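You operate a simulated robot arm through the tools that you are given. There is no shell and no other tool. Be economical: measure what you need, move in short steps, check, and stop when the job is done.

Carry out the task below with a simulated robot arm. There is one attempt and no reset: what you move stays moved.

JOB
Put the orange terminal block from the carton end of the tube bench on top of the sensor there. Put the 25 bar small sensor from the carton end of the tube bench on the silver nameplate there and the 40 bar small sensor on top of the silver green head sensor there. Put one of the spacer blocks from the worktop of the fan side bench on top of the silver white head sensor. Take the link block that says "high" from the small-work patch of the fan side bench and leave it on the middle shelf top of the fan side bench. Press the store button three times. Put two of the drying packs from the worktop of the door side bench on the top of the high stand. Any order will do. Set down upright: terminal block, small sensor, drying pack.

Only the result counts: the job must be done as asked and must still hold three seconds after the hand-in. Knocking over, shifting, dropping, spilling or breaking anything else fails it.

ROBOT AND FRAMES
A 7-joint arm with a two-finger parallel gripper on a trunk, on a base that drives. Base frame: it is fixed to the floor where the robot stands at the start and does not move with it; the origin is under the middle of the robot, x ahead of it, y to its left, z up; the surface under the hand at the start is at about z = 0.75. Lengths are in m, angles in rad, forces in N, time in s.
With the tool pointing down near the work surface it reaches from about 0.44 to 0.9 m from the robot's upright axis, wherever it stands. Its first joint turns from -0.297 to 2.199 rad. Places, roughly: drying pack [1, -3.25, 0.75]; green head sensor [1.5, 0.25, 0.75]; link block [2.25, -2.25, 0.75]; middle shelf top of the fan side bench [1.9, -3.3, 1.1]; nameplate [1.5, 0, 0.75]; sensor [0.75, 0.25, 0.75]; small sensor [1.5, 0.25, 0.75]; spacer block (4x3x3 cm) [2.2, -1.8, 0.8]; spacer block (5x3x3 cm) [2.2, -1.9, 0.8]; spacer block (6x3x3 cm) [2.4, -2.1, 0.8]; store button [2.2, -2.8, 0.8]; terminal block [0.75, 0, 0.75]; top of the high stand [4.3, -0.4, 0.9]; white head sensor [2.25, -2.25, 0.75]. Payload 1.57 kg.
The tool frame sits at the grasp point between the pads (the TCP): z along the fingers, y along the line on which they close. The tips reach 0.03 m beyond it. Largest opening 0.08 m; finger width 0.017, thickness 0.012; the body of the gripper, 0.04 by 0.082 m, starts 0.08 m behind the TCP.
Orientation is that of the tool frame in the base frame, as a unit quaternion [x, y, z, w]. With the fingers straight down and closing along the base's y, the tool's x points along the base's -x, its y along +y and its z along -z.

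CONTROLS
- The arm moves only by the tool move_arm. Its argument "rows" is one flat list of numbers, 7 for each row, row after row: the shift along the tool's x, y, z in mm, then the turn, a rotation vector about the tool's x, y, z in rad, then the gripper command, from -1 (shut) to 1 (fully open), values between in proportion. In form: [x, y, z, rx, ry, rz, fingers, x, y, z, rx, ry, rz, fingers, ...]. A call has 1 to 10 rows; each row is the pose to reach, as a shift and turn from the pose commanded when the call began, along the tool's axes at that moment. Rows are played at 5 a second. More than 0.05 m and 0.15 rad between two rows, or a gripper value outside its range, and nothing of the call is played. Where a pose cannot be reached the arm comes as near as it can. A force on the tool above 40 N (or 10 N above the force at the start of the call, whichever is more), or a blocked arm, ends the call early, and 0.2 s more pass. Each finger travels about 0.045 m/s and halts on what it meets, pressing with about 24 N; the grip force reading is that of the motor and also rises with nothing between the fingers. The clock runs only during rows and for 0.2 s after the last one: add rows that repeat a pose to give the fingers time. The reply holds the time, the measured pose of the TCP, the force on the tool along the base axes, the opening and the grip force, in the units named above and with some noise, with the torque about the TCP (base axes, N m) and any sound that the robot's microphone picked up.
- Cameras (640 x 400 px; columns grow to the right, rows downward): "scene" is now at [0.0105, -0.2079, 1.2918]; the picture's right is [0.25, -0.97, 0.00], its down [-0.40, -0.10, -0.91] and it looks along [0.88, 0.23, -0.41] (base axes); focal length 259 px, centre (320, 200). "wrist" rides on the gripper at [0.072, -0.007, -0.122] in the tool frame; the picture's right is [0.09, 1.00, 0.00], its down [-0.84, 0.08, -0.54] and it looks along [-0.54, 0.05, 0.84] (tool axes); focal length 238 px, centre (320, 200). There is no depth. A picture from a camera that has moved, and an enlarged one, comes with that camera's place and axes in the base frame and with its lens.
- camera(camera): a new picture of that camera. It takes no simulated time.
- lift_body(by): slides the trunk up (or, below 0, down) by that many m; the arm and the scene camera ride with it, the base frame stays. It gives what a move gives, with no picture.
- steer(legs): drives the robot by 1 to 6 legs, each [ahead, left, turn to the left] in m, m and rad, along the robot's own axes; the way and the turn of a leg run together, so that a leg with both is an arc; at most 1.5 m and 3.142 rad a leg. The arm and the cameras ride along, it lands a little off, and it stops where it bumps. It gives what a move gives.
- head_to(pan, tilt): turns the head with the scene camera to pan (to the left, within 1.902 rad either way) and tilt (down, from -0.506 to 1.204), counted from straight ahead of the robot. It gives what a move gives.
- enlarge(camera, box): a new picture of the part [left, top, right, bottom] of that camera's present view, enlarged. It takes no simulated time.
- hand_in(): hands the job in; it is judged then, once.

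Work in short steps. Places have to be worked out from the pictures, the camera data and where the tool is seen: move nearer, look again, correct. Check each grasp and each placing, and mend what went wrong. You have 217 turns and 198 pictures in all, those below and enlarged ones among them. Open the gripper and draw the arm clear of the work before you hand the job in, unless the task says otherwise; then end with one line.

The tools are called by a JSON object that holds its "api" and its "payload". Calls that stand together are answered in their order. move_arm: Moves the arm, as the interface text tells. Its arguments: {"type":"object","properties":{"rows":{"type":"array"}},"required":["rows"]} The other tools are called the same way: lift_body (by) slides the trunk up or down; steer (legs) drives the base; head_to (pan, tilt) turns the head that bears the scene camera; camera (camera) takes a picture; enlarge (camera, box) takes an enlarged picture of a part of a camera's view; hand_in () hands the job in.

At the start:

```text
time_s: 0.0
eef_pos: [0.7088, -0.0364, 1.0224]
tool_rot: [-0.001, 1.0, 0.0, 0.0]
wrist_force: [-0.9, 0.2, -0.7]
ft_torque: [-0.03, -0.02, -0.03]
width: 0.0801
grip_force: 0.1
trunk travel left (down, up): [-0.65, 0.14]
robot x, y, heading: [-0.0014, -0.0006, -0.003]
head pan, tilt: [0.25, 0.424]
```

scene: 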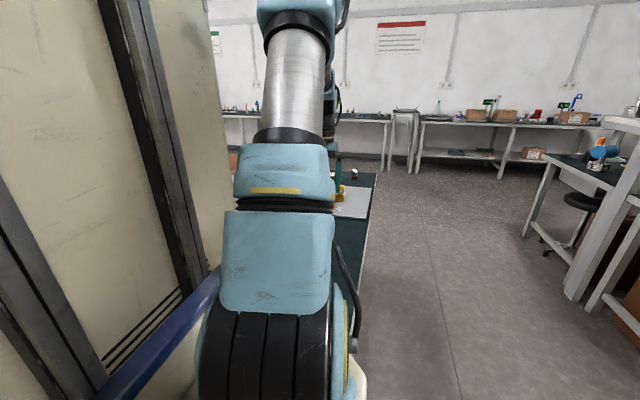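
wrist: 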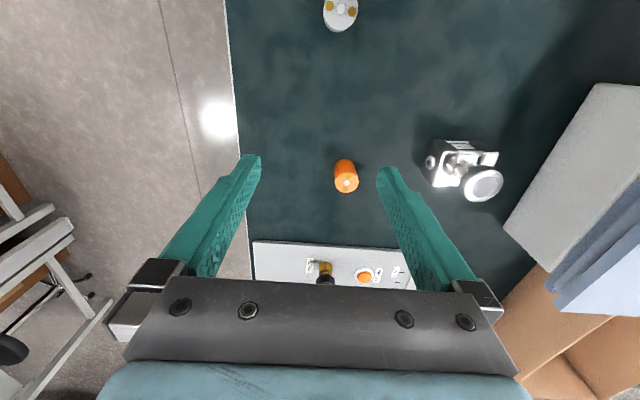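

I'll start by looking more closely at the bench right under the hand.

{"api": "enlarge", "payload": {"camera": "wrist", "box": [220, 0, 540, 200]}}

{"api": "enlarge", "payload": {"camera": "wrist", "box": [240, 200, 440, 300]}}

{"api": "head_to", "payload": {"pan": -0.35, "tilt": 0.3}}

{"api": "camera", "payload": {"camera": "scene"}}

```text
2.00 times, centred on (380, 100) of wrist
camera zoom: at [0.6369, -0.0427, 1.1449], right [-0.09, 1.0, 0.0], down [0.84, 0.08, 0.54], along [0.54, 0.05, -0.84], focal length 477 px, centre (200, 400)
```

zoom: 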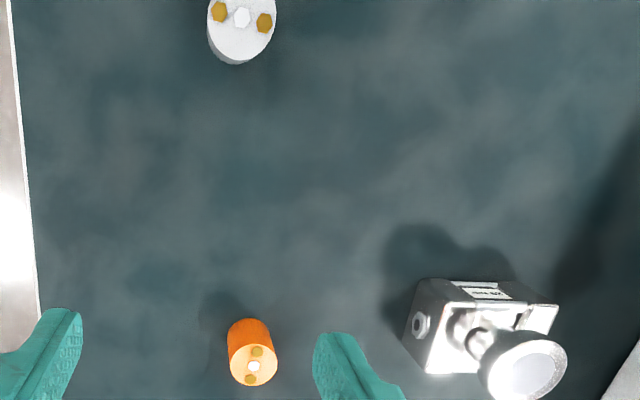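

```text
3.20 times, centred on (340, 250) of wrist
camera zoom: at [0.6369, -0.0427, 1.1449], right [-0.09, 1.0, 0.0], down [0.84, 0.08, 0.54], along [0.54, 0.05, -0.84], focal length 763 px, centre (256, 40)
```

zoom: 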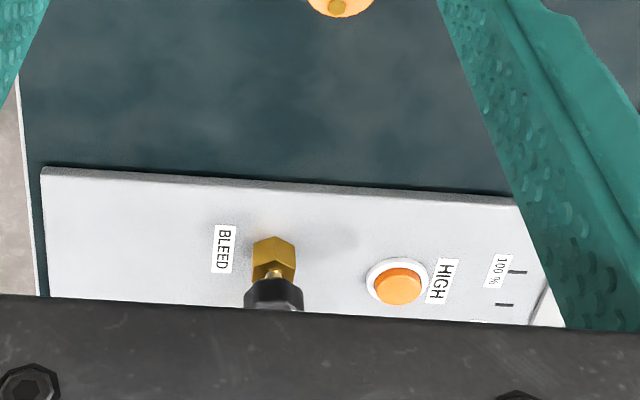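

```text
time_s: 1.0
eef_pos: [0.7081, -0.036, 1.0226]
tool_rot: [-0.001, 1.0, -0.001, 0.0]
wrist_force: [0.0, -1.4, -0.4]
ft_torque: [0.0, 0.0, -0.04]
width: 0.0801
grip_force: 0.0
trunk travel left (down, up): [-0.65, 0.14]
robot x, y, heading: [-0.0012, -0.0005, -0.002]
head pan, tilt: [-0.351, 0.3]
```

```text
193 pictures are left
camera scene: at [0.0088, -0.2628, 1.3034], right [-0.34, -0.94, 0.0], down [-0.28, 0.1, -0.96], along [0.9, -0.33, -0.3], focal length 259 px, centre (320, 200)
```

scene: 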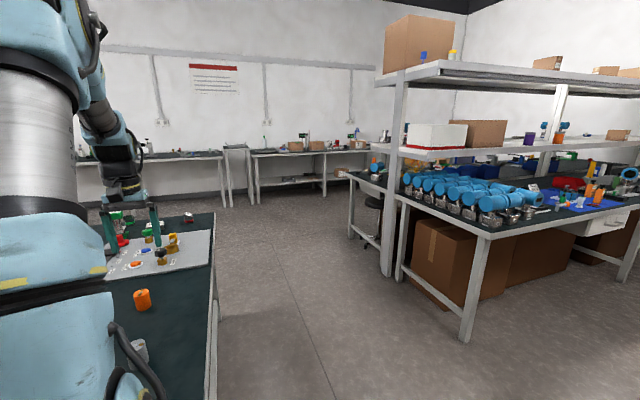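

The orange terminal block is an upright cylinder near [0.83, 0.02]; the sensor is near [0.78, 0.21]. I move over toward the sensor to see its shape and top.

{"api": "move_arm", "payload": {"rows": [0, 50, 20, 0, 0, 0, 1, 0, 100, 40, 0, 0, 0, 1, 0, 150, 60, 0, 0, 0, 1, 0, 200, 80, 0, 0, 0, 1, 0, 240, 80, 0, 0, 0, 1, 0, 240, 80, 0, 0, 0, 1]}}

{"api": "camera", "payload": {"camera": "wrist"}}

{"api": "enlarge", "payload": {"camera": "wrist", "box": [200, 60, 440, 210]}}

```text
refused: row 1 steps farther than a row can; nothing moved
```

```text
192 pictures are left
camera wrist: at [0.6369, -0.0427, 1.1449], right [-0.09, 1.0, 0.0], down [0.84, 0.08, 0.54], along [0.54, 0.05, -0.84], focal length 238 px, centre (320, 200)
```

wrist: 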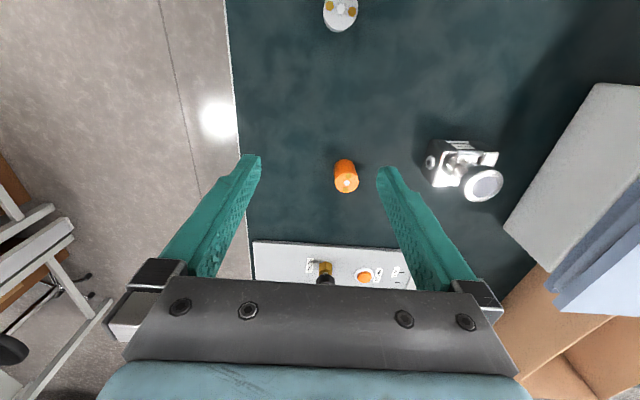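

```text
2.67 times, centred on (320, 135) of wrist
camera zoom: at [0.6369, -0.0427, 1.1449], right [-0.09, 1.0, 0.0], down [0.84, 0.08, 0.54], along [0.54, 0.05, -0.84], focal length 636 px, centre (320, 373)
```

zoom: 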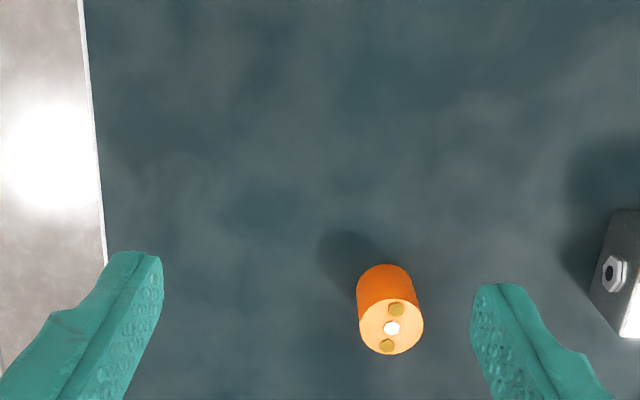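

Steps must stay under 50 mm in total, so I use smaller steps for the same look (and pull back 60 mm so the camera sees the sensor centrally).

{"api": "move_arm", "payload": {"rows": [0, 45, 15, 0, 0, 0, 1, 0, 90, 30, 0, 0, 0, 1, 0, 135, 45, 0, 0, 0, 1, 0, 180, 60, 0, 0, 0, 1, 0, 220, 60, 0, 0, 0, 1, 0, 220, 60, 0, 0, 0, 1]}}

{"api": "enlarge", "payload": {"camera": "wrist", "box": [200, 60, 440, 210]}}

```text
time_s: 2.4
eef_pos: [0.7102, 0.1863, 0.9627]
tool_rot: [0.0, 1.0, -0.001, 0.0]
wrist_force: [0.3, 0.2, -0.7]
ft_torque: [-0.03, 0.0, 0.02]
width: 0.08
grip_force: 0.1
trunk travel left (down, up): [-0.65, 0.14]
robot x, y, heading: [-0.0006, -0.0001, 0.001]
head pan, tilt: [-0.351, 0.3]
```

```text
2.67 times, centred on (320, 135) of wrist
camera zoom: at [0.6381, 0.1787, 1.0848], right [-0.09, 1.0, 0.0], down [0.84, 0.08, 0.54], along [0.54, 0.05, -0.84], focal length 636 px, centre (320, 373)
```

zoom: 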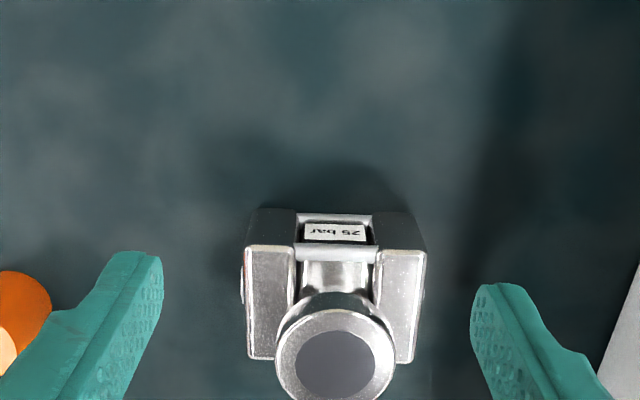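

The sensor seems to stand with a round, flat-topped head. I look from the scene camera to judge its height, and I also get another wrist viewpoint.

{"api": "head_to", "payload": {"pan": 0.45, "tilt": 0.6}}

{"api": "camera", "payload": {"camera": "scene"}}

{"api": "move_arm", "payload": {"rows": [0, -45, 0, 0, 0, 0, 1, 0, -90, 0, 0, 0, 0, 1, 0, -125, 0, 0, 0, 0, 1, 0, -125, 0, 0, 0, 0, 1]}}

{"api": "camera", "payload": {"camera": "wrist"}}

{"api": "camera", "payload": {"camera": "scene"}}

```text
time_s: 3.5
eef_pos: [0.7111, 0.1859, 0.9633]
tool_rot: [0.0, 1.0, -0.001, -0.001]
wrist_force: [-1.0, 0.6, 1.0]
ft_torque: [-0.01, -0.01, 0.0]
width: 0.0799
grip_force: 0.1
trunk travel left (down, up): [-0.65, 0.14]
robot x, y, heading: [-0.0001, 0.0038, 0.003]
head pan, tilt: [0.45, 0.6]
```

```text
189 pictures are left
camera scene: at [0.0007, -0.1923, 1.2759], right [0.43, -0.9, 0.0], down [-0.51, -0.25, -0.83], along [0.74, 0.36, -0.56], focal length 259 px, centre (320, 200)
```

scene: 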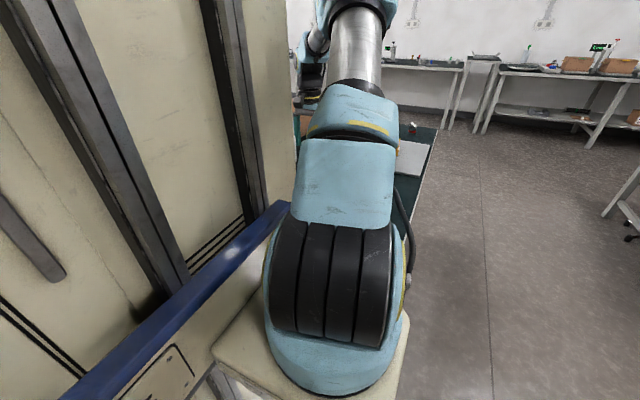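

```text
time_s: 4.5
eef_pos: [0.7096, 0.0605, 0.961]
tool_rot: [0.0, 1.0, 0.0, 0.0]
wrist_force: [0.8, 0.7, -0.3]
ft_torque: [0.04, 0.0, -0.04]
width: 0.08
grip_force: 0.0
trunk travel left (down, up): [-0.65, 0.14]
robot x, y, heading: [0.0013, 0.0008, -0.0]
head pan, tilt: [0.45, 0.6]
```

```text
188 pictures are left
camera wrist: at [0.6371, 0.0527, 1.0842], right [-0.09, 1.0, 0.0], down [0.84, 0.08, 0.54], along [0.54, 0.05, -0.84], focal length 238 px, centre (320, 200)
```

wrist: 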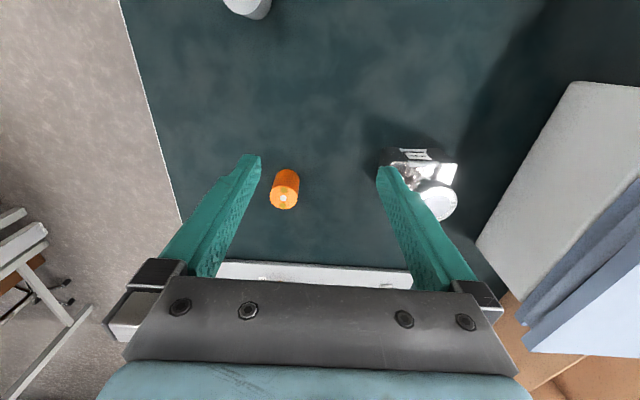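

```text
187 pictures are left
camera scene: at [0.0006, -0.1922, 1.2759], right [0.44, -0.9, 0.0], down [-0.51, -0.25, -0.83], along [0.74, 0.36, -0.56], focal length 259 px, centre (320, 200)
```

scene: 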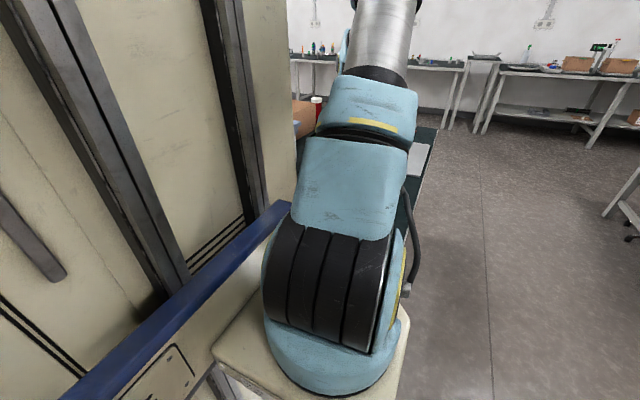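

Triangulation: sensor disc top is at about [0.777, 0.198, 0.861], orange block top at [0.823, 0.019, 0.80], 4 cm wide. I move over the block and look again from lower down.

{"api": "move_arm", "payload": {"rows": [-28, -10, 20, 0, 0, 0, 1, -56, -20, 40, 0, 0, 0, 1, -85, -30, 60, 0, 0, 0, 1, -113, -42, 80, 0, 0, 0, 1, -113, -42, 80, 0, 0, 0, 1]}}

{"api": "camera", "payload": {"camera": "wrist"}}

{"api": "camera", "payload": {"camera": "scene"}}

```text
time_s: 5.7
eef_pos: [0.8224, 0.0146, 0.8832]
tool_rot: [0.0, 1.0, 0.0, 0.0]
wrist_force: [-0.3, 0.9, -1.2]
ft_torque: [-0.02, 0.0, -0.03]
width: 0.08
grip_force: 0.0
trunk travel left (down, up): [-0.65, 0.14]
robot x, y, heading: [-0.0003, 0.0011, 0.0]
head pan, tilt: [0.45, 0.6]
```

```text
186 pictures are left
camera wrist: at [0.7513, 0.0077, 1.0045], right [-0.09, 1.0, 0.0], down [0.84, 0.08, 0.54], along [0.54, 0.05, -0.84], focal length 238 px, centre (320, 200)
```

wrist: 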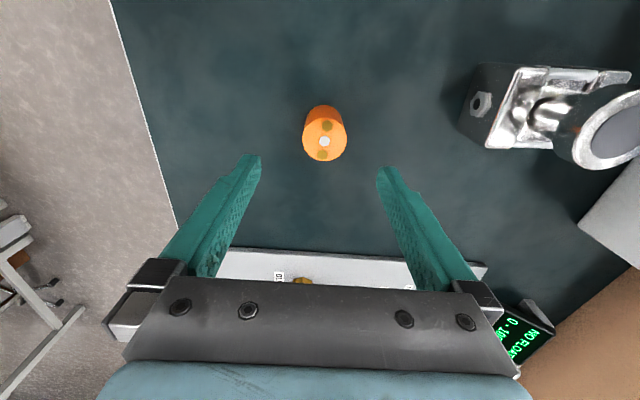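

```text
185 pictures are left
camera scene: at [0.0005, -0.1923, 1.2759], right [0.44, -0.9, 0.0], down [-0.51, -0.25, -0.83], along [0.74, 0.36, -0.56], focal length 259 px, centre (320, 200)
```

scene: 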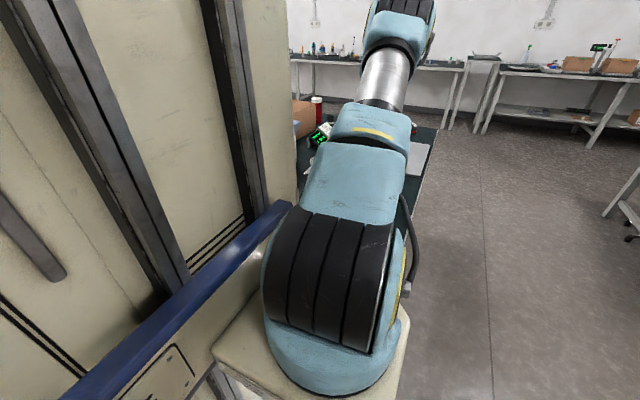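

The block top is confirmed at about [0.8225, 0.018]. I go straight down to z = 0.787 and close.

{"api": "move_arm", "payload": {"rows": [0, 2, 35, 0, 0, 0, 1, 0, 3, 70, 0, 0, 0, 1, 0, 3, 96, 0, 0, 0, 1, 0, 3, 96, 0, 0, 0, 1, 0, 3, 96, 0, 0, 0, -1, 0, 3, 96, 0, 0, 0, -1, 0, 3, 96, 0, 0, 0, -1, 0, 3, 96, 0, 0, 0, -1, 0, 3, 96, 0, 0, 0, -1]}}

{"api": "camera", "payload": {"camera": "wrist"}}

```text
time_s: 7.7
eef_pos: [0.8227, 0.0184, 0.7873]
tool_rot: [0.0, 1.0, 0.0, 0.0]
wrist_force: [-0.6, -0.4, 0.3]
ft_torque: [0.03, 0.0, 0.0]
width: 0.0377
grip_force: 24.2
trunk travel left (down, up): [-0.65, 0.14]
robot x, y, heading: [-0.0009, -0.0002, 0.003]
head pan, tilt: [0.45, 0.6]
```

```text
184 pictures are left
camera wrist: at [0.7509, 0.0123, 0.9083], right [-0.09, 1.0, 0.0], down [0.84, 0.08, 0.54], along [0.54, 0.05, -0.84], focal length 238 px, centre (320, 200)
```

wrist: 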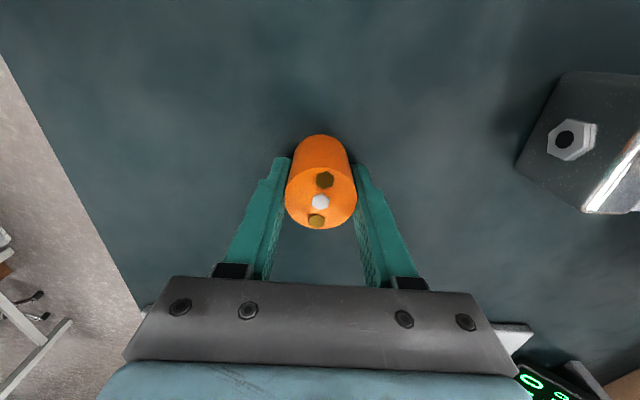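

The grip holds (opening 37.7 mm). I lift to about z = 0.937 and then move above the sensor's head.

{"api": "move_arm", "payload": {"rows": [0, 0, -40, 0, 0, 0, -1, 0, 0, -80, 0, 0, 0, -1, 0, 0, -120, 0, 0, 0, -1, 0, 0, -155, 0, 0, 0, -1, 11, 45, -155, 0, 0, 0, -1, 22, 90, -155, 0, 0, 0, -1, 34, 135, -155, 0, 0, 0, -1, 45, 179, -155, 0, 0, 0, -1, 45, 179, -155, 0, 0, 0, -1]}}

{"api": "camera", "payload": {"camera": "wrist"}}

{"api": "camera", "payload": {"camera": "scene"}}

```text
time_s: 9.7
eef_pos: [0.7786, 0.1989, 0.9427]
tool_rot: [0.001, 1.0, -0.001, 0.001]
wrist_force: [0.0, -1.1, -0.1]
ft_torque: [0.0, 0.01, -0.02]
width: 0.0
grip_force: 21.3
trunk travel left (down, up): [-0.65, 0.14]
robot x, y, heading: [0.0003, 0.0018, 0.003]
head pan, tilt: [0.45, 0.6]
```

```text
183 pictures are left
camera wrist: at [0.7062, 0.1925, 1.065], right [-0.09, 1.0, 0.0], down [0.84, 0.08, 0.54], along [0.54, 0.05, -0.84], focal length 238 px, centre (320, 200)
```

wrist: 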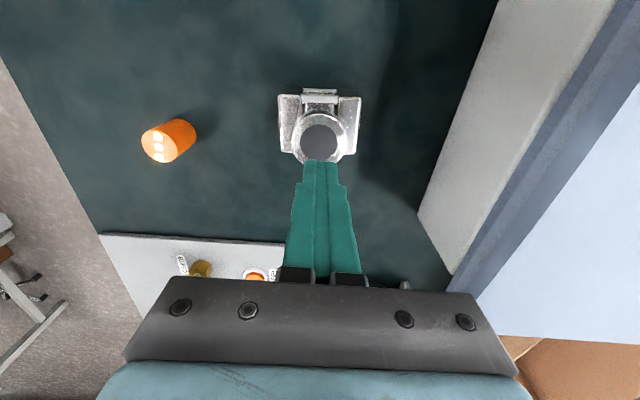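

```text
182 pictures are left
camera scene: at [0.0006, -0.1923, 1.2759], right [0.44, -0.9, 0.0], down [-0.51, -0.25, -0.83], along [0.74, 0.36, -0.56], focal length 259 px, centre (320, 200)
```

scene: 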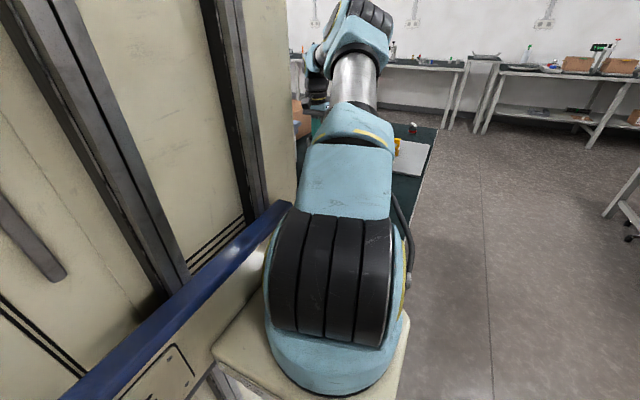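

The block slipped out: it still stands near its first place, and the fingers are shut empty. I go back above it with open fingers and look again.

{"api": "move_arm", "payload": {"rows": [-11, -45, 0, 0, 0, 0, 1, -22, -90, 0, 0, 0, 0, 1, -34, -135, 0, 0, 0, 0, 1, -44, -180, 0, 0, 0, 0, 1, -44, -180, 30, 0, 0, 0, 1, -44, -180, 60, 0, 0, 0, 1, -44, -180, 60, 0, 0, 0, 1]}}

{"api": "camera", "payload": {"camera": "wrist"}}

{"api": "enlarge", "payload": {"camera": "wrist", "box": [240, 80, 400, 180]}}

```text
time_s: 11.3
eef_pos: [0.819, 0.0173, 0.8818]
tool_rot: [0.0, 1.0, -0.001, 0.0]
wrist_force: [-1.0, 0.4, -0.5]
ft_torque: [0.03, 0.01, -0.02]
width: 0.0801
grip_force: 0.1
trunk travel left (down, up): [-0.65, 0.14]
robot x, y, heading: [-0.0075, 0.0027, -0.002]
head pan, tilt: [0.45, 0.6]
```

```text
181 pictures are left
camera wrist: at [0.7476, 0.0111, 1.0044], right [-0.09, 1.0, 0.0], down [0.84, 0.08, 0.54], along [0.54, 0.05, -0.84], focal length 238 px, centre (320, 200)
```

wrist: 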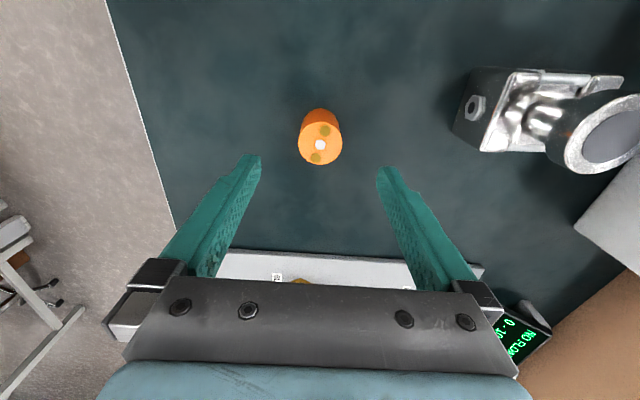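

```text
4.00 times, centred on (320, 130) of wrist
camera zoom: at [0.7476, 0.0111, 1.0044], right [-0.09, 1.0, 0.0], down [0.84, 0.08, 0.54], along [0.54, 0.05, -0.84], focal length 953 px, centre (320, 480)
```

zoom: 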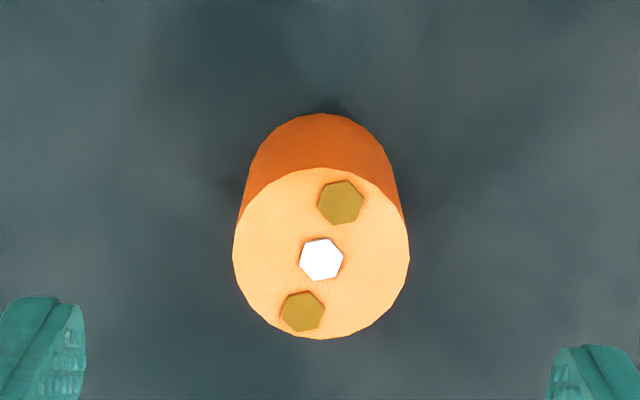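

It stands at [0.820, 0.0176], undamaged. This time I grip a little lower and wait longer, then lift slowly by a few mm to test.

{"api": "move_arm", "payload": {"rows": [0, 0, 35, 0, 0, 0, 1, 0, 0, 70, 0, 0, 0, 1, 0, 0, 98, 0, 0, 0, 1, 0, 0, 98, 0, 0, 0, 1, 0, 0, 98, 0, 0, 0, -1, 0, 0, 98, 0, 0, 0, -1, 0, 0, 98, 0, 0, 0, -1, 0, 0, 98, 0, 0, 0, -1, 0, 0, 98, 0, 0, 0, -1, 0, 0, 98, 0, 0, 0, -1]}}

{"api": "move_arm", "payload": {"rows": [0, 0, -3, 0, 0, 0, -1, 0, 0, -7, 0, 0, 0, -1, 0, 0, -12, 0, 0, 0, -1, 0, 0, -18, 0, 0, 0, -1]}}

{"api": "camera", "payload": {"camera": "wrist"}}

```text
time_s: 13.5
eef_pos: [0.8187, 0.0179, 0.7846]
tool_rot: [0.0, 1.0, 0.0, 0.0]
wrist_force: [0.3, -0.1, 0.5]
ft_torque: [-0.04, -0.02, -0.04]
width: 0.037
grip_force: 24.4
trunk travel left (down, up): [-0.65, 0.14]
robot x, y, heading: [-0.0001, 0.0005, 0.004]
head pan, tilt: [0.45, 0.6]
```

```text
time_s: 14.5
eef_pos: [0.8206, 0.0182, 0.8015]
tool_rot: [0.0, 1.0, 0.0, 0.0]
wrist_force: [-0.4, 0.3, -0.3]
ft_torque: [0.01, 0.01, 0.02]
width: 0.0373
grip_force: 24.1
trunk travel left (down, up): [-0.65, 0.14]
robot x, y, heading: [0.0007, 0.0001, -0.003]
head pan, tilt: [0.45, 0.6]
```

```text
179 pictures are left
camera wrist: at [0.7488, 0.0117, 0.9244], right [-0.09, 1.0, 0.0], down [0.84, 0.08, 0.54], along [0.54, 0.05, -0.84], focal length 238 px, centre (320, 200)
```

wrist: 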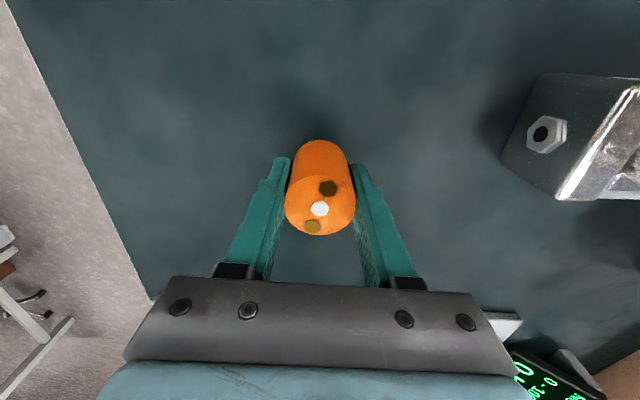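

The block rises with the fingers. I continue lifting at moderate speed, checking the opening.

{"api": "move_arm", "payload": {"rows": [0, 0, -10, 0, 0, 0, -1, 0, 0, -22, 0, 0, 0, -1, 0, 0, -36, 0, 0, 0, -1, 0, 0, -50, 0, 0, 0, -1, 0, 0, -64, 0, 0, 0, -1, 0, 0, -78, 0, 0, 0, -1, 0, 0, -92, 0, 0, 0, -1, 0, 0, -106, 0, 0, 0, -1, 0, 0, -118, 0, 0, 0, -1, 0, 0, -126, 0, 0, 0, -1]}}

{"api": "move_arm", "payload": {"rows": [3, 10, 0, 0, 0, 0, -1, 8, 30, 0, 0, 0, 0, -1, 13, 52, 0, 0, 0, 0, -1, 18, 75, 0, 0, 0, 0, -1, 24, 98, 0, 0, 0, 0, -1, 30, 120, 0, 0, 0, 0, -1, 35, 142, 0, 0, 0, 0, -1, 40, 160, 0, 0, 0, 0, -1, 43, 174, 0, 0, 0, 0, -1, 44, 180, 0, 0, 0, 0, -1]}}

{"api": "camera", "payload": {"camera": "wrist"}}

```text
time_s: 16.7
eef_pos: [0.8196, 0.0191, 0.9276]
tool_rot: [0.0, 1.0, -0.002, 0.0]
wrist_force: [-0.1, -0.6, 0.5]
ft_torque: [0.01, -0.01, 0.01]
width: 0.0372
grip_force: 24.4
trunk travel left (down, up): [-0.65, 0.14]
robot x, y, heading: [0.0017, 0.0015, -0.002]
head pan, tilt: [0.45, 0.6]
```

```text
time_s: 18.9
eef_pos: [0.7753, 0.1984, 0.9285]
tool_rot: [0.002, 1.0, -0.001, 0.0]
wrist_force: [0.2, 0.0, -0.9]
ft_torque: [-0.01, 0.01, -0.02]
width: 0.0369
grip_force: 24.1
trunk travel left (down, up): [-0.65, 0.14]
robot x, y, heading: [0.002, -0.0017, 0.003]
head pan, tilt: [0.45, 0.6]
```

```text
178 pictures are left
camera wrist: at [0.7041, 0.1919, 1.0504], right [-0.09, 1.0, 0.0], down [0.84, 0.08, 0.54], along [0.54, 0.05, -0.84], focal length 238 px, centre (320, 200)
```

wrist: 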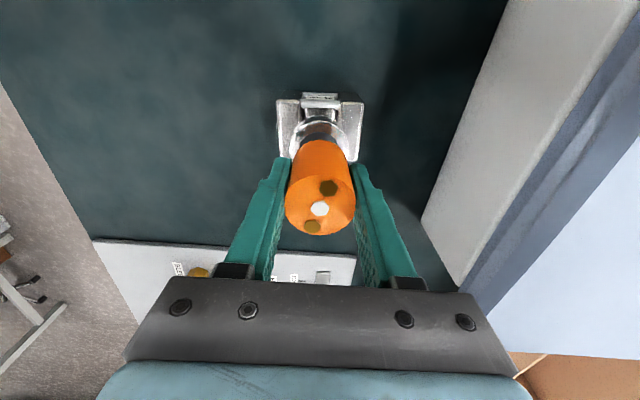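

The block is held over the head. Its bottom is about 33 mm above the disc; I lower by 28 mm first, then in small steps, watching the force.

{"api": "move_arm", "payload": {"rows": [-2, 0, 7, 0, 0, 0, -1, -2, 0, 14, 0, 0, 0, -1, -2, 0, 21, 0, 0, 0, -1, -2, 0, 27, 0, 0, 0, -1, -2, 0, 27, 0, 0, 0, -1]}}

{"api": "camera", "payload": {"camera": "wrist"}}

{"api": "move_arm", "payload": {"rows": [0, 0, 2, 0, 0, 0, -1, 0, 0, 4, 0, 0, 0, -1, 0, 0, 4, 0, 0, 0, -1]}}

```text
time_s: 20.1
eef_pos: [0.7786, 0.2006, 0.9014]
tool_rot: [0.0, 1.0, -0.001, 0.0]
wrist_force: [-0.1, -0.7, -0.3]
ft_torque: [-0.05, 0.03, 0.01]
width: 0.0369
grip_force: 24.1
trunk travel left (down, up): [-0.65, 0.14]
robot x, y, heading: [-0.0029, -0.0014, -0.001]
head pan, tilt: [0.45, 0.6]
```

```text
177 pictures are left
camera wrist: at [0.7068, 0.1924, 1.0231], right [-0.09, 1.0, 0.0], down [0.84, 0.08, 0.54], along [0.54, 0.05, -0.84], focal length 238 px, centre (320, 200)
```

wrist: 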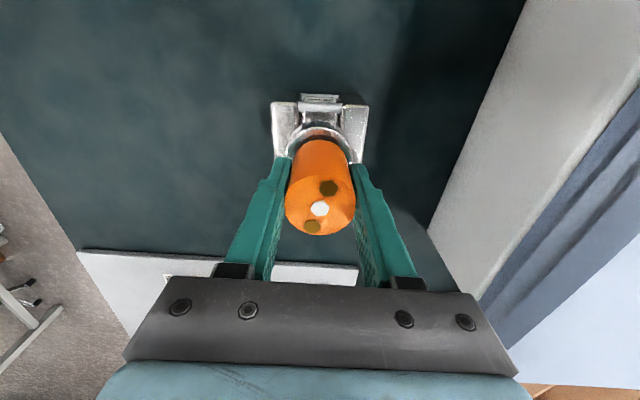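

```text
time_s: 20.9
eef_pos: [0.7789, 0.1992, 0.8978]
tool_rot: [0.0, 1.0, -0.001, 0.0]
wrist_force: [0.5, -0.1, -0.6]
ft_torque: [-0.02, -0.02, 0.0]
width: 0.0368
grip_force: 23.7
trunk travel left (down, up): [-0.65, 0.14]
robot x, y, heading: [0.0026, -0.0002, 0.002]
head pan, tilt: [0.45, 0.6]
```

No contact yet; I go on down in 1–2 mm steps.

{"api": "move_arm", "payload": {"rows": [0, 0, 1, 0, 0, 0, -1, 0, 0, 2, 0, 0, 0, -1, 0, 0, 3, 0, 0, 0, -1, 0, 0, 3, 0, 0, 0, -1]}}

{"api": "enlarge", "payload": {"camera": "wrist", "box": [240, 80, 400, 240]}}

```text
time_s: 21.9
eef_pos: [0.7794, 0.1991, 0.8929]
tool_rot: [0.0, 1.0, -0.001, 0.0]
wrist_force: [0.5, -0.5, -0.8]
ft_torque: [0.02, 0.01, -0.03]
width: 0.0371
grip_force: 23.9
trunk travel left (down, up): [-0.65, 0.14]
robot x, y, heading: [-0.0028, 0.0026, 0.001]
head pan, tilt: [0.45, 0.6]
```

```text
2.50 times, centred on (320, 160) of wrist
camera zoom: at [0.7071, 0.192, 1.0158], right [-0.09, 1.0, 0.0], down [0.84, 0.08, 0.54], along [0.54, 0.05, -0.84], focal length 596 px, centre (320, 300)
```

zoom: 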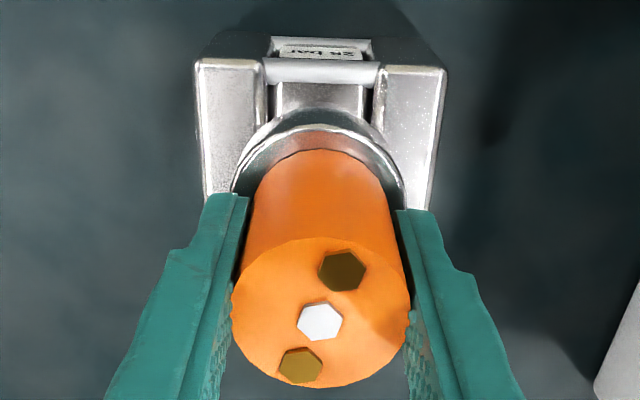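

Still no contact; I continue in 1 mm steps.

{"api": "move_arm", "payload": {"rows": [0, 0, 1, 0, 0, 0, -1, 0, 0, 2, 0, 0, 0, -1, 0, 0, 2, 0, 0, 0, -1]}}

{"api": "move_arm", "payload": {"rows": [0, 0, 1, 0, 0, 0, -1, 0, 0, 2, 0, 0, 0, -1, 0, 0, 2, 0, 0, 0, -1]}}

{"api": "enlarge", "payload": {"camera": "wrist", "box": [240, 80, 400, 240]}}

```text
time_s: 22.7
eef_pos: [0.7781, 0.1993, 0.8921]
tool_rot: [-0.001, 1.0, 0.0, 0.002]
wrist_force: [0.2, 0.1, 8.7]
ft_torque: [0.02, 0.03, 0.04]
width: 0.0371
grip_force: 24.1
trunk travel left (down, up): [-0.65, 0.14]
robot x, y, heading: [-0.003, -0.0009, 0.005]
head pan, tilt: [0.45, 0.6]
```

```text
time_s: 23.5
eef_pos: [0.7783, 0.1986, 0.892]
tool_rot: [0.0, 1.0, -0.001, 0.001]
wrist_force: [0.3, -0.9, 23.7]
ft_torque: [0.01, 0.04, 0.06]
width: 0.0371
grip_force: 23.0
trunk travel left (down, up): [-0.65, 0.14]
robot x, y, heading: [-0.0014, -0.0009, -0.0]
head pan, tilt: [0.45, 0.6]
```

```text
2.50 times, centred on (320, 160) of wrist
camera zoom: at [0.7063, 0.1921, 1.0138], right [-0.09, 1.0, 0.0], down [0.83, 0.08, 0.54], along [0.54, 0.05, -0.84], focal length 596 px, centre (320, 300)
```

zoom: 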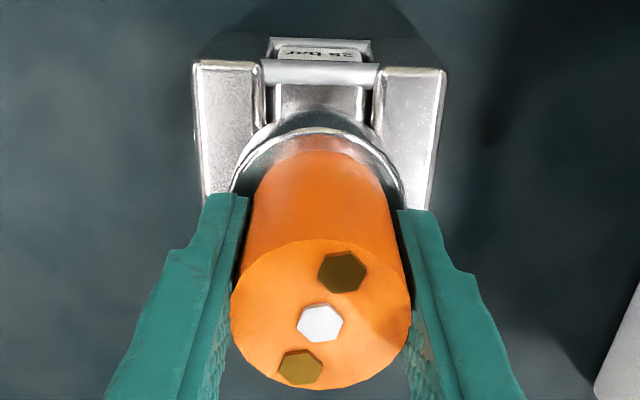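

Contact made at z ≈ 0.892 (24 N). I relax the push, open, and rise.

{"api": "move_arm", "payload": {"rows": [0, 0, -3, 0, 0, 0, -1, 0, 0, -3, 0, 0, 0, -0.3, 0, 0, -3, 0, 0, 0, 0.5, 0, 0, -3, 0, 0, 0, 1, 0, 0, -3, 0, 0, 0, 1, 0, 0, -3, 0, 0, 0, 1]}}

{"api": "move_arm", "payload": {"rows": [0, 0, -20, 0, 0, 0, 1, 0, 0, -45, 0, 0, 0, 1, 0, 0, -80, 0, 0, 0, 1, 0, 0, -110, 0, 0, 0, 1, 0, 0, -110, 0, 0, 0, 1]}}

{"api": "camera", "payload": {"camera": "wrist"}}

```text
time_s: 24.9
eef_pos: [0.779, 0.2002, 0.892]
tool_rot: [0.0, 1.0, -0.002, 0.001]
wrist_force: [-0.6, 0.1, 0.1]
ft_torque: [-0.01, -0.03, 0.03]
width: 0.0797
grip_force: 0.0
trunk travel left (down, up): [-0.65, 0.14]
robot x, y, heading: [0.0005, 0.002, -0.001]
head pan, tilt: [0.45, 0.6]
```

```text
time_s: 26.1
eef_pos: [0.7784, 0.1992, 1.0045]
tool_rot: [-0.001, 1.0, -0.001, 0.0]
wrist_force: [0.2, 0.2, 0.4]
ft_torque: [0.02, -0.01, -0.02]
width: 0.08
grip_force: 0.1
trunk travel left (down, up): [-0.65, 0.14]
robot x, y, heading: [0.0028, -0.0014, -0.004]
head pan, tilt: [0.45, 0.6]
```

```text
174 pictures are left
camera wrist: at [0.7066, 0.1927, 1.1258], right [-0.09, 1.0, 0.0], down [0.84, 0.08, 0.54], along [0.54, 0.05, -0.84], focal length 238 px, centre (320, 200)
```

wrist: 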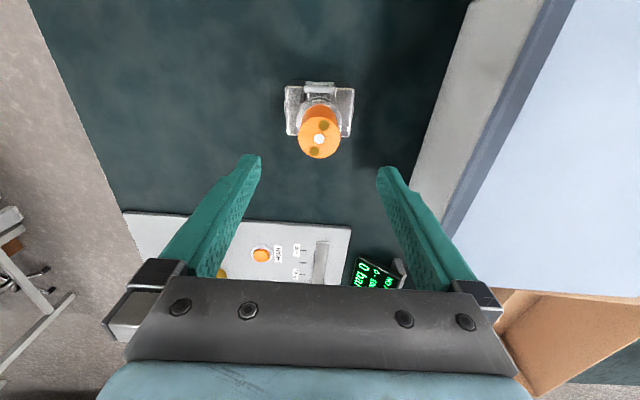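

The block stands upright on the sensor head. Now I drive out to the right and ahead along the bench, to reach the far part of it.

{"api": "move_arm", "payload": {"rows": [40, 0, -20, 0, 0, 0, 1, 80, 0, -40, 0, 0, 0, 1, 120, 0, -60, 0, 0, 0, 1, 150, 0, -80, 0, 0, 0, 1, 150, 0, -80, 0, 0, 0, 1]}}

{"api": "steer", "payload": {"legs": [[0, -0.62, 0]]}}

{"api": "head_to", "payload": {"pan": 0.5, "tilt": 0.5}}

{"api": "camera", "payload": {"camera": "scene"}}

```text
time_s: 27.3
eef_pos: [0.6265, 0.1995, 1.081]
tool_rot: [0.0, 1.0, -0.001, 0.0]
wrist_force: [0.6, -0.6, 0.0]
ft_torque: [0.01, 0.03, 0.0]
width: 0.0799
grip_force: 0.1
trunk travel left (down, up): [-0.65, 0.14]
robot x, y, heading: [-0.0024, 0.0004, 0.003]
head pan, tilt: [0.45, 0.6]
```

```text
time_s: 30.8
eef_pos: [0.6275, -0.4246, 1.081]
tool_rot: [-0.003, 1.0, -0.001, 0.0]
wrist_force: [-0.1, 0.3, -0.5]
ft_torque: [0.01, 0.0, 0.04]
width: 0.0802
grip_force: 0.0
trunk travel left (down, up): [-0.65, 0.14]
robot x, y, heading: [0.0035, -0.6276, 0.003]
head pan, tilt: [0.45, 0.6]
```

```text
time_s: 31.5
eef_pos: [0.6283, -0.4241, 1.0814]
tool_rot: [-0.003, 1.0, -0.001, 0.0]
wrist_force: [-0.3, -0.7, 0.0]
ft_torque: [0.0, 0.04, 0.0]
width: 0.0799
grip_force: 0.0
trunk travel left (down, up): [-0.65, 0.14]
robot x, y, heading: [0.0006, -0.6254, 0.004]
head pan, tilt: [0.499, 0.499]
```

```text
173 pictures are left
camera scene: at [0.0039, -0.8149, 1.285], right [0.48, -0.88, 0.0], down [-0.42, -0.23, -0.88], along [0.77, 0.42, -0.48], focal length 259 px, centre (320, 200)
```

scene: 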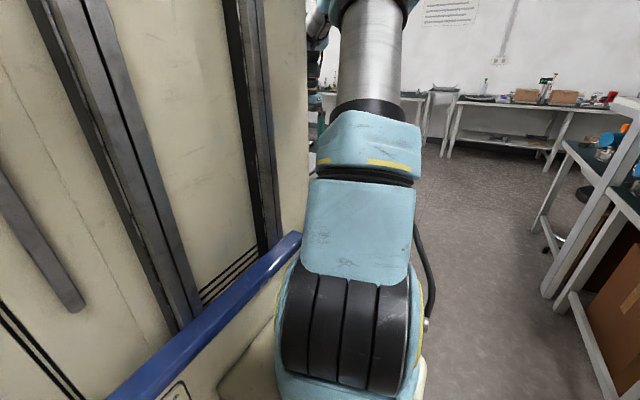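

The way ahead is free. I drive ahead 1.1 m alongside the bench.

{"api": "steer", "payload": {"legs": [[1.1, 0, 0]]}}

{"api": "camera", "payload": {"camera": "wrist"}}

```text
time_s: 37.1
eef_pos: [1.7218, -0.4618, 1.0813]
tool_rot: [0.016, 1.0, -0.001, 0.0]
wrist_force: [-0.6, -0.2, -0.4]
ft_torque: [0.01, -0.01, -0.01]
width: 0.0797
grip_force: 0.0
trunk travel left (down, up): [-0.65, 0.14]
robot x, y, heading: [1.0899, -0.6406, -0.032]
head pan, tilt: [0.499, 0.499]
```

```text
172 pictures are left
camera wrist: at [1.6507, -0.4659, 1.2036], right [-0.06, 1.0, 0.0], down [0.84, 0.05, 0.54], along [0.54, 0.03, -0.84], focal length 238 px, centre (320, 200)
```

wrist: 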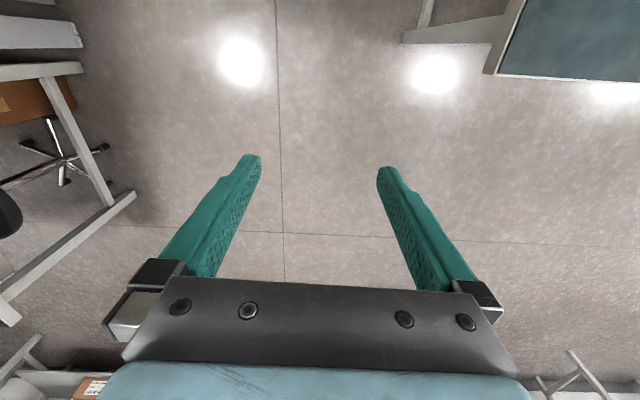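

The bench's far end is at x ≈ 1.68 with its edge at y ≈ -0.19. I swing the arm left over the bench at z ≈ 1.08.

{"api": "move_arm", "payload": {"rows": [0, 45, 0, 0, 0, 0, 1, 15, 87, 0, 0, 0, 0, 1, 35, 128, 0, 0, 0, 0, 1, 55, 168, 0, 0, 0, 0, 1, 80, 206, 0, 0, 0, 0, 1, 105, 243, 0, 0, 0, 0, 1, 132, 280, 0, 0, 0, 0, 1, 162, 315, 0, 0, 0, 0, 1, 192, 348, 0, 0, 0, 0, 1, 192, 348, 0, 0, 0, 0, 1]}}

{"api": "camera", "payload": {"camera": "wrist"}}

```text
time_s: 39.3
eef_pos: [1.6685, -0.3103, 1.0746]
tool_rot: [0.016, 1.0, -0.001, 0.0]
wrist_force: [-0.7, -0.5, -0.2]
ft_torque: [-0.02, 0.0, 0.03]
width: 0.0799
grip_force: 0.1
out of reach, approached as far as the arm can: row 4, 5, 6, 7, 8, 9, 10
trunk travel left (down, up): [-0.65, 0.14]
robot x, y, heading: [1.0872, -0.6407, -0.035]
head pan, tilt: [0.499, 0.499]
```

```text
171 pictures are left
camera wrist: at [1.5976, -0.3146, 1.1972], right [-0.06, 1.0, 0.0], down [0.84, 0.05, 0.54], along [0.54, 0.03, -0.84], focal length 238 px, centre (320, 200)
```

wrist: 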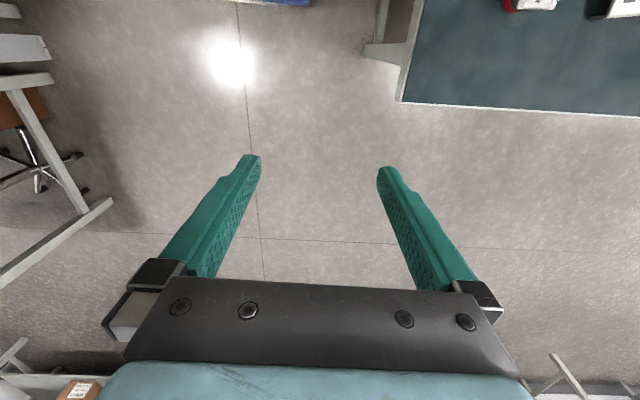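

The wrist orientation limits this. I turn the robot instead, so that the arm swings left over the bench.

{"api": "steer", "payload": {"legs": [[0, 0, 0.8]]}}

{"api": "camera", "payload": {"camera": "wrist"}}

{"api": "head_to", "payload": {"pan": 0.0, "tilt": 0.5}}

{"api": "camera", "payload": {"camera": "scene"}}

```text
time_s: 42.0
eef_pos: [1.2672, -0.0004, 1.0741]
tool_rot: [-0.372, 0.928, -0.001, 0.001]
wrist_force: [-0.4, 0.3, -0.2]
ft_torque: [0.02, -0.03, -0.05]
width: 0.08
grip_force: 0.0
trunk travel left (down, up): [-0.65, 0.14]
robot x, y, heading: [1.0961, -0.6435, 0.763]
head pan, tilt: [0.499, 0.499]
stopped in leg 1: the robot was blocked; the commanded pose is now the measured one
```

```text
170 pictures are left
camera wrist: at [1.2196, -0.0556, 1.1973], right [-0.75, 0.66, 0.0], down [0.55, 0.63, 0.54], along [0.36, 0.41, -0.84], focal length 238 px, centre (320, 200)
```

wrist: 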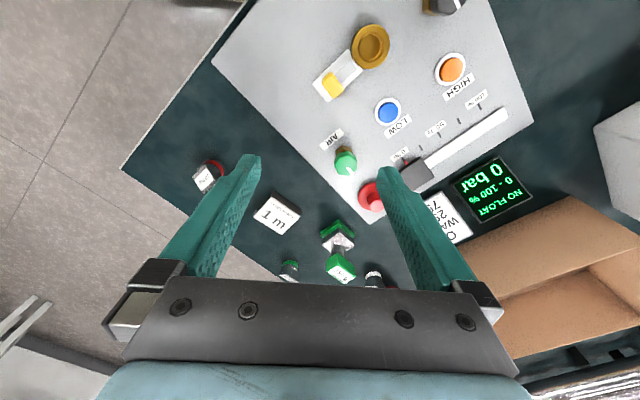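

```text
time_s: 42.9
eef_pos: [1.2662, 0.0008, 1.076]
tool_rot: [-0.372, 0.928, -0.001, 0.001]
wrist_force: [-0.9, -0.1, 0.4]
ft_torque: [-0.03, -0.02, 0.0]
width: 0.0799
grip_force: 0.0
trunk travel left (down, up): [-0.65, 0.14]
robot x, y, heading: [1.0959, -0.6436, 0.759]
head pan, tilt: [0.0, 0.499]
```

```text
169 pictures are left
camera scene: at [1.2636, -0.8059, 1.285], right [0.69, -0.72, 0.0], down [-0.35, -0.33, -0.88], along [0.63, 0.61, -0.48], focal length 259 px, centre (320, 200)
```

scene: 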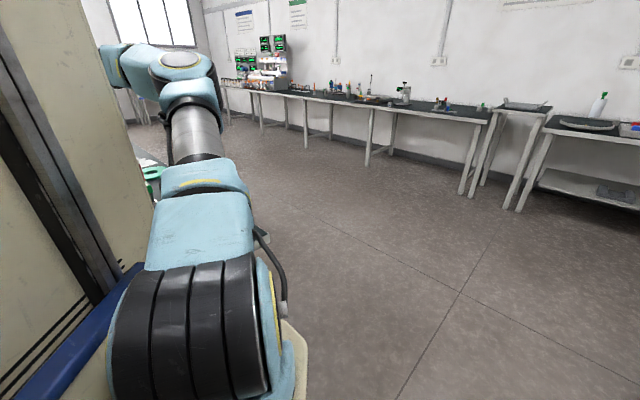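

The robot just touched the bench at the end of the turn; the objects look undisturbed. I enlarge the far end objects.

{"api": "enlarge", "payload": {"camera": "wrist", "box": [180, 140, 480, 290]}}

{"api": "steer", "payload": {"legs": [[0, -0.04, 0]]}}

```text
2.13 times, centred on (330, 215) of wrist
camera zoom: at [1.2196, -0.0555, 1.1972], right [-0.75, 0.66, 0.0], down [0.55, 0.63, 0.54], along [0.36, 0.41, -0.84], focal length 508 px, centre (299, 168)
```

zoom: 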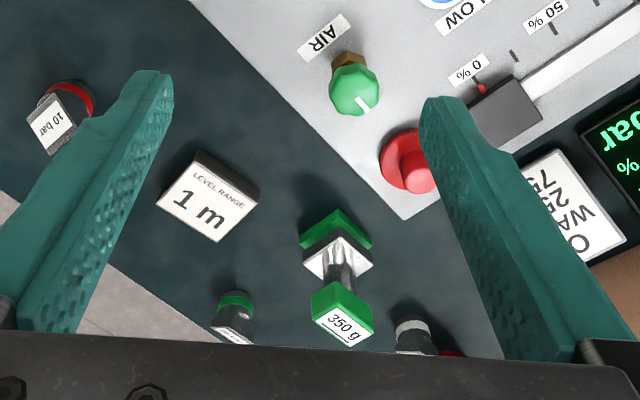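

```text
time_s: 43.8
eef_pos: [1.2944, -0.0279, 1.0751]
tool_rot: [-0.372, 0.928, -0.001, 0.0]
wrist_force: [-1.1, 0.3, -0.3]
ft_torque: [-0.01, -0.03, 0.03]
width: 0.08
grip_force: 0.0
trunk travel left (down, up): [-0.65, 0.14]
robot x, y, heading: [1.1227, -0.6758, 0.759]
head pan, tilt: [0.0, 0.499]
```

Read: nameplate "LEVEL RANGE 1 m" near (1.50, 0.12), green head sensor near (1.46, 0.29), small sensors near (1.52, -0.04), (1.60, 0.26), (1.46, 0.43). They're too far from this side, so I go round to the bench's end and face it from x ≈ 2.25. First backing out.

{"api": "steer", "payload": {"legs": [[-0.15, -0.1, 0], [0, 0, -0.76], [1.15, 0, 0]]}}

{"api": "head_to", "payload": {"pan": 0.3, "tilt": 0.5}}

{"api": "camera", "payload": {"camera": "scene"}}

```text
time_s: 52.8
eef_pos: [2.8158, -0.5044, 1.0743]
tool_rot: [0.0, 1.0, -0.001, 0.0]
wrist_force: [0.2, -0.3, 0.7]
ft_torque: [0.0, -0.01, -0.01]
width: 0.0799
grip_force: 0.0
trunk travel left (down, up): [-0.65, 0.14]
robot x, y, heading: [2.247, -0.8548, 0.002]
head pan, tilt: [0.0, 0.499]
```

```text
time_s: 53.6
eef_pos: [2.8158, -0.5049, 1.0757]
tool_rot: [-0.001, 1.0, 0.0, 0.0]
wrist_force: [0.1, -0.3, 0.1]
ft_torque: [0.0, -0.02, -0.02]
width: 0.0799
grip_force: 0.1
trunk travel left (down, up): [-0.65, 0.14]
robot x, y, heading: [2.2463, -0.8539, 0.002]
head pan, tilt: [0.3, 0.499]
```

```text
167 pictures are left
camera scene: at [2.2554, -1.058, 1.285], right [0.3, -0.95, 0.0], down [-0.46, -0.14, -0.88], along [0.84, 0.26, -0.48], focal length 259 px, centre (320, 200)
```

scene: 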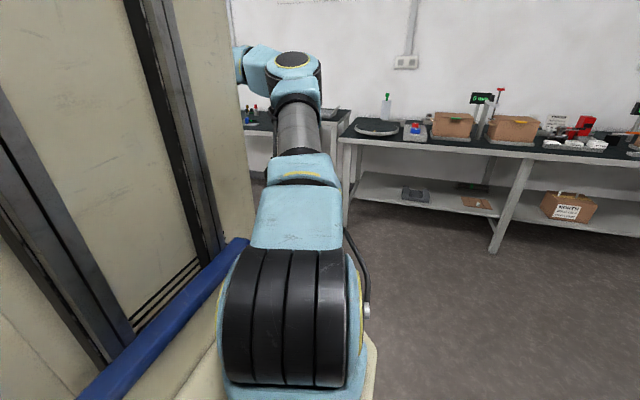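

Now I turn to face back (-x) and strafe along the bench's end.

{"api": "steer", "payload": {"legs": [[0, 0, 1.57], [0, 0, 1.57], [0, -1.0, 0]]}}

{"api": "camera", "payload": {"camera": "wrist"}}

{"api": "camera", "payload": {"camera": "scene"}}

```text
time_s: 66.4
eef_pos: [1.6748, -0.2258, 1.0745]
tool_rot: [1.0, 0.008, 0.0, -0.001]
wrist_force: [-0.7, 0.1, -0.3]
ft_torque: [0.01, 0.01, -0.01]
width: 0.0801
grip_force: 0.0
trunk travel left (down, up): [-0.65, 0.14]
robot x, y, heading: [2.2349, 0.1327, -3.126]
head pan, tilt: [0.3, 0.499]
```

```text
166 pictures are left
camera wrist: at [1.747, -0.218, 1.1972], right [0.11, -0.99, 0.0], down [-0.84, -0.09, 0.54], along [-0.54, -0.06, -0.84], focal length 238 px, centre (320, 200)
```

wrist: 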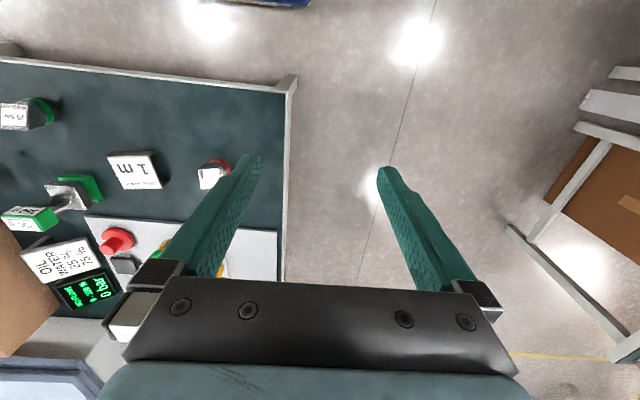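

```text
165 pictures are left
camera scene: at [2.23, 0.3347, 1.285], right [-0.31, 0.95, 0.0], down [0.46, 0.15, -0.88], along [-0.83, -0.27, -0.48], focal length 259 px, centre (320, 200)
```

scene: 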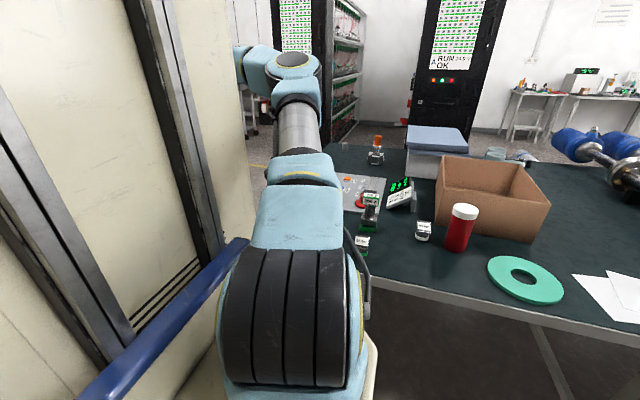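

A useful view: the orange block stands on its sensor, and the small sensors are visible. I enlarge them.

{"api": "enlarge", "payload": {"camera": "scene", "box": [330, 170, 450, 260]}}

{"api": "enlarge", "payload": {"camera": "wrist", "box": [0, 80, 240, 240]}}

```text
4.44 times, centred on (390, 215) of scene
camera zoom: at [2.23, 0.3347, 1.285], right [-0.31, 0.95, 0.0], down [0.46, 0.15, -0.88], along [-0.83, -0.27, -0.48], focal length 1153 px, centre (9, 133)
```

zoom: 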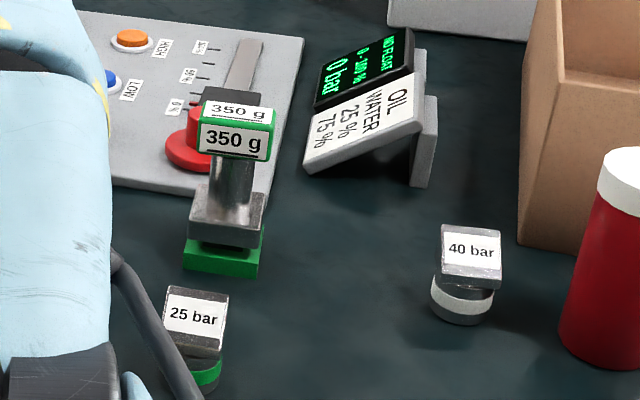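

```text
2.50 times, centred on (120, 160) of wrist
camera zoom: at [1.747, -0.218, 1.1972], right [0.11, -0.99, 0.0], down [-0.84, -0.09, 0.54], along [-0.54, -0.06, -0.84], focal length 596 px, centre (820, 300)
```

zoom: 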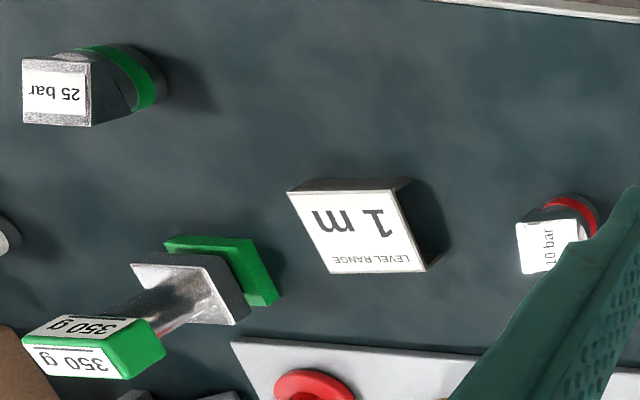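

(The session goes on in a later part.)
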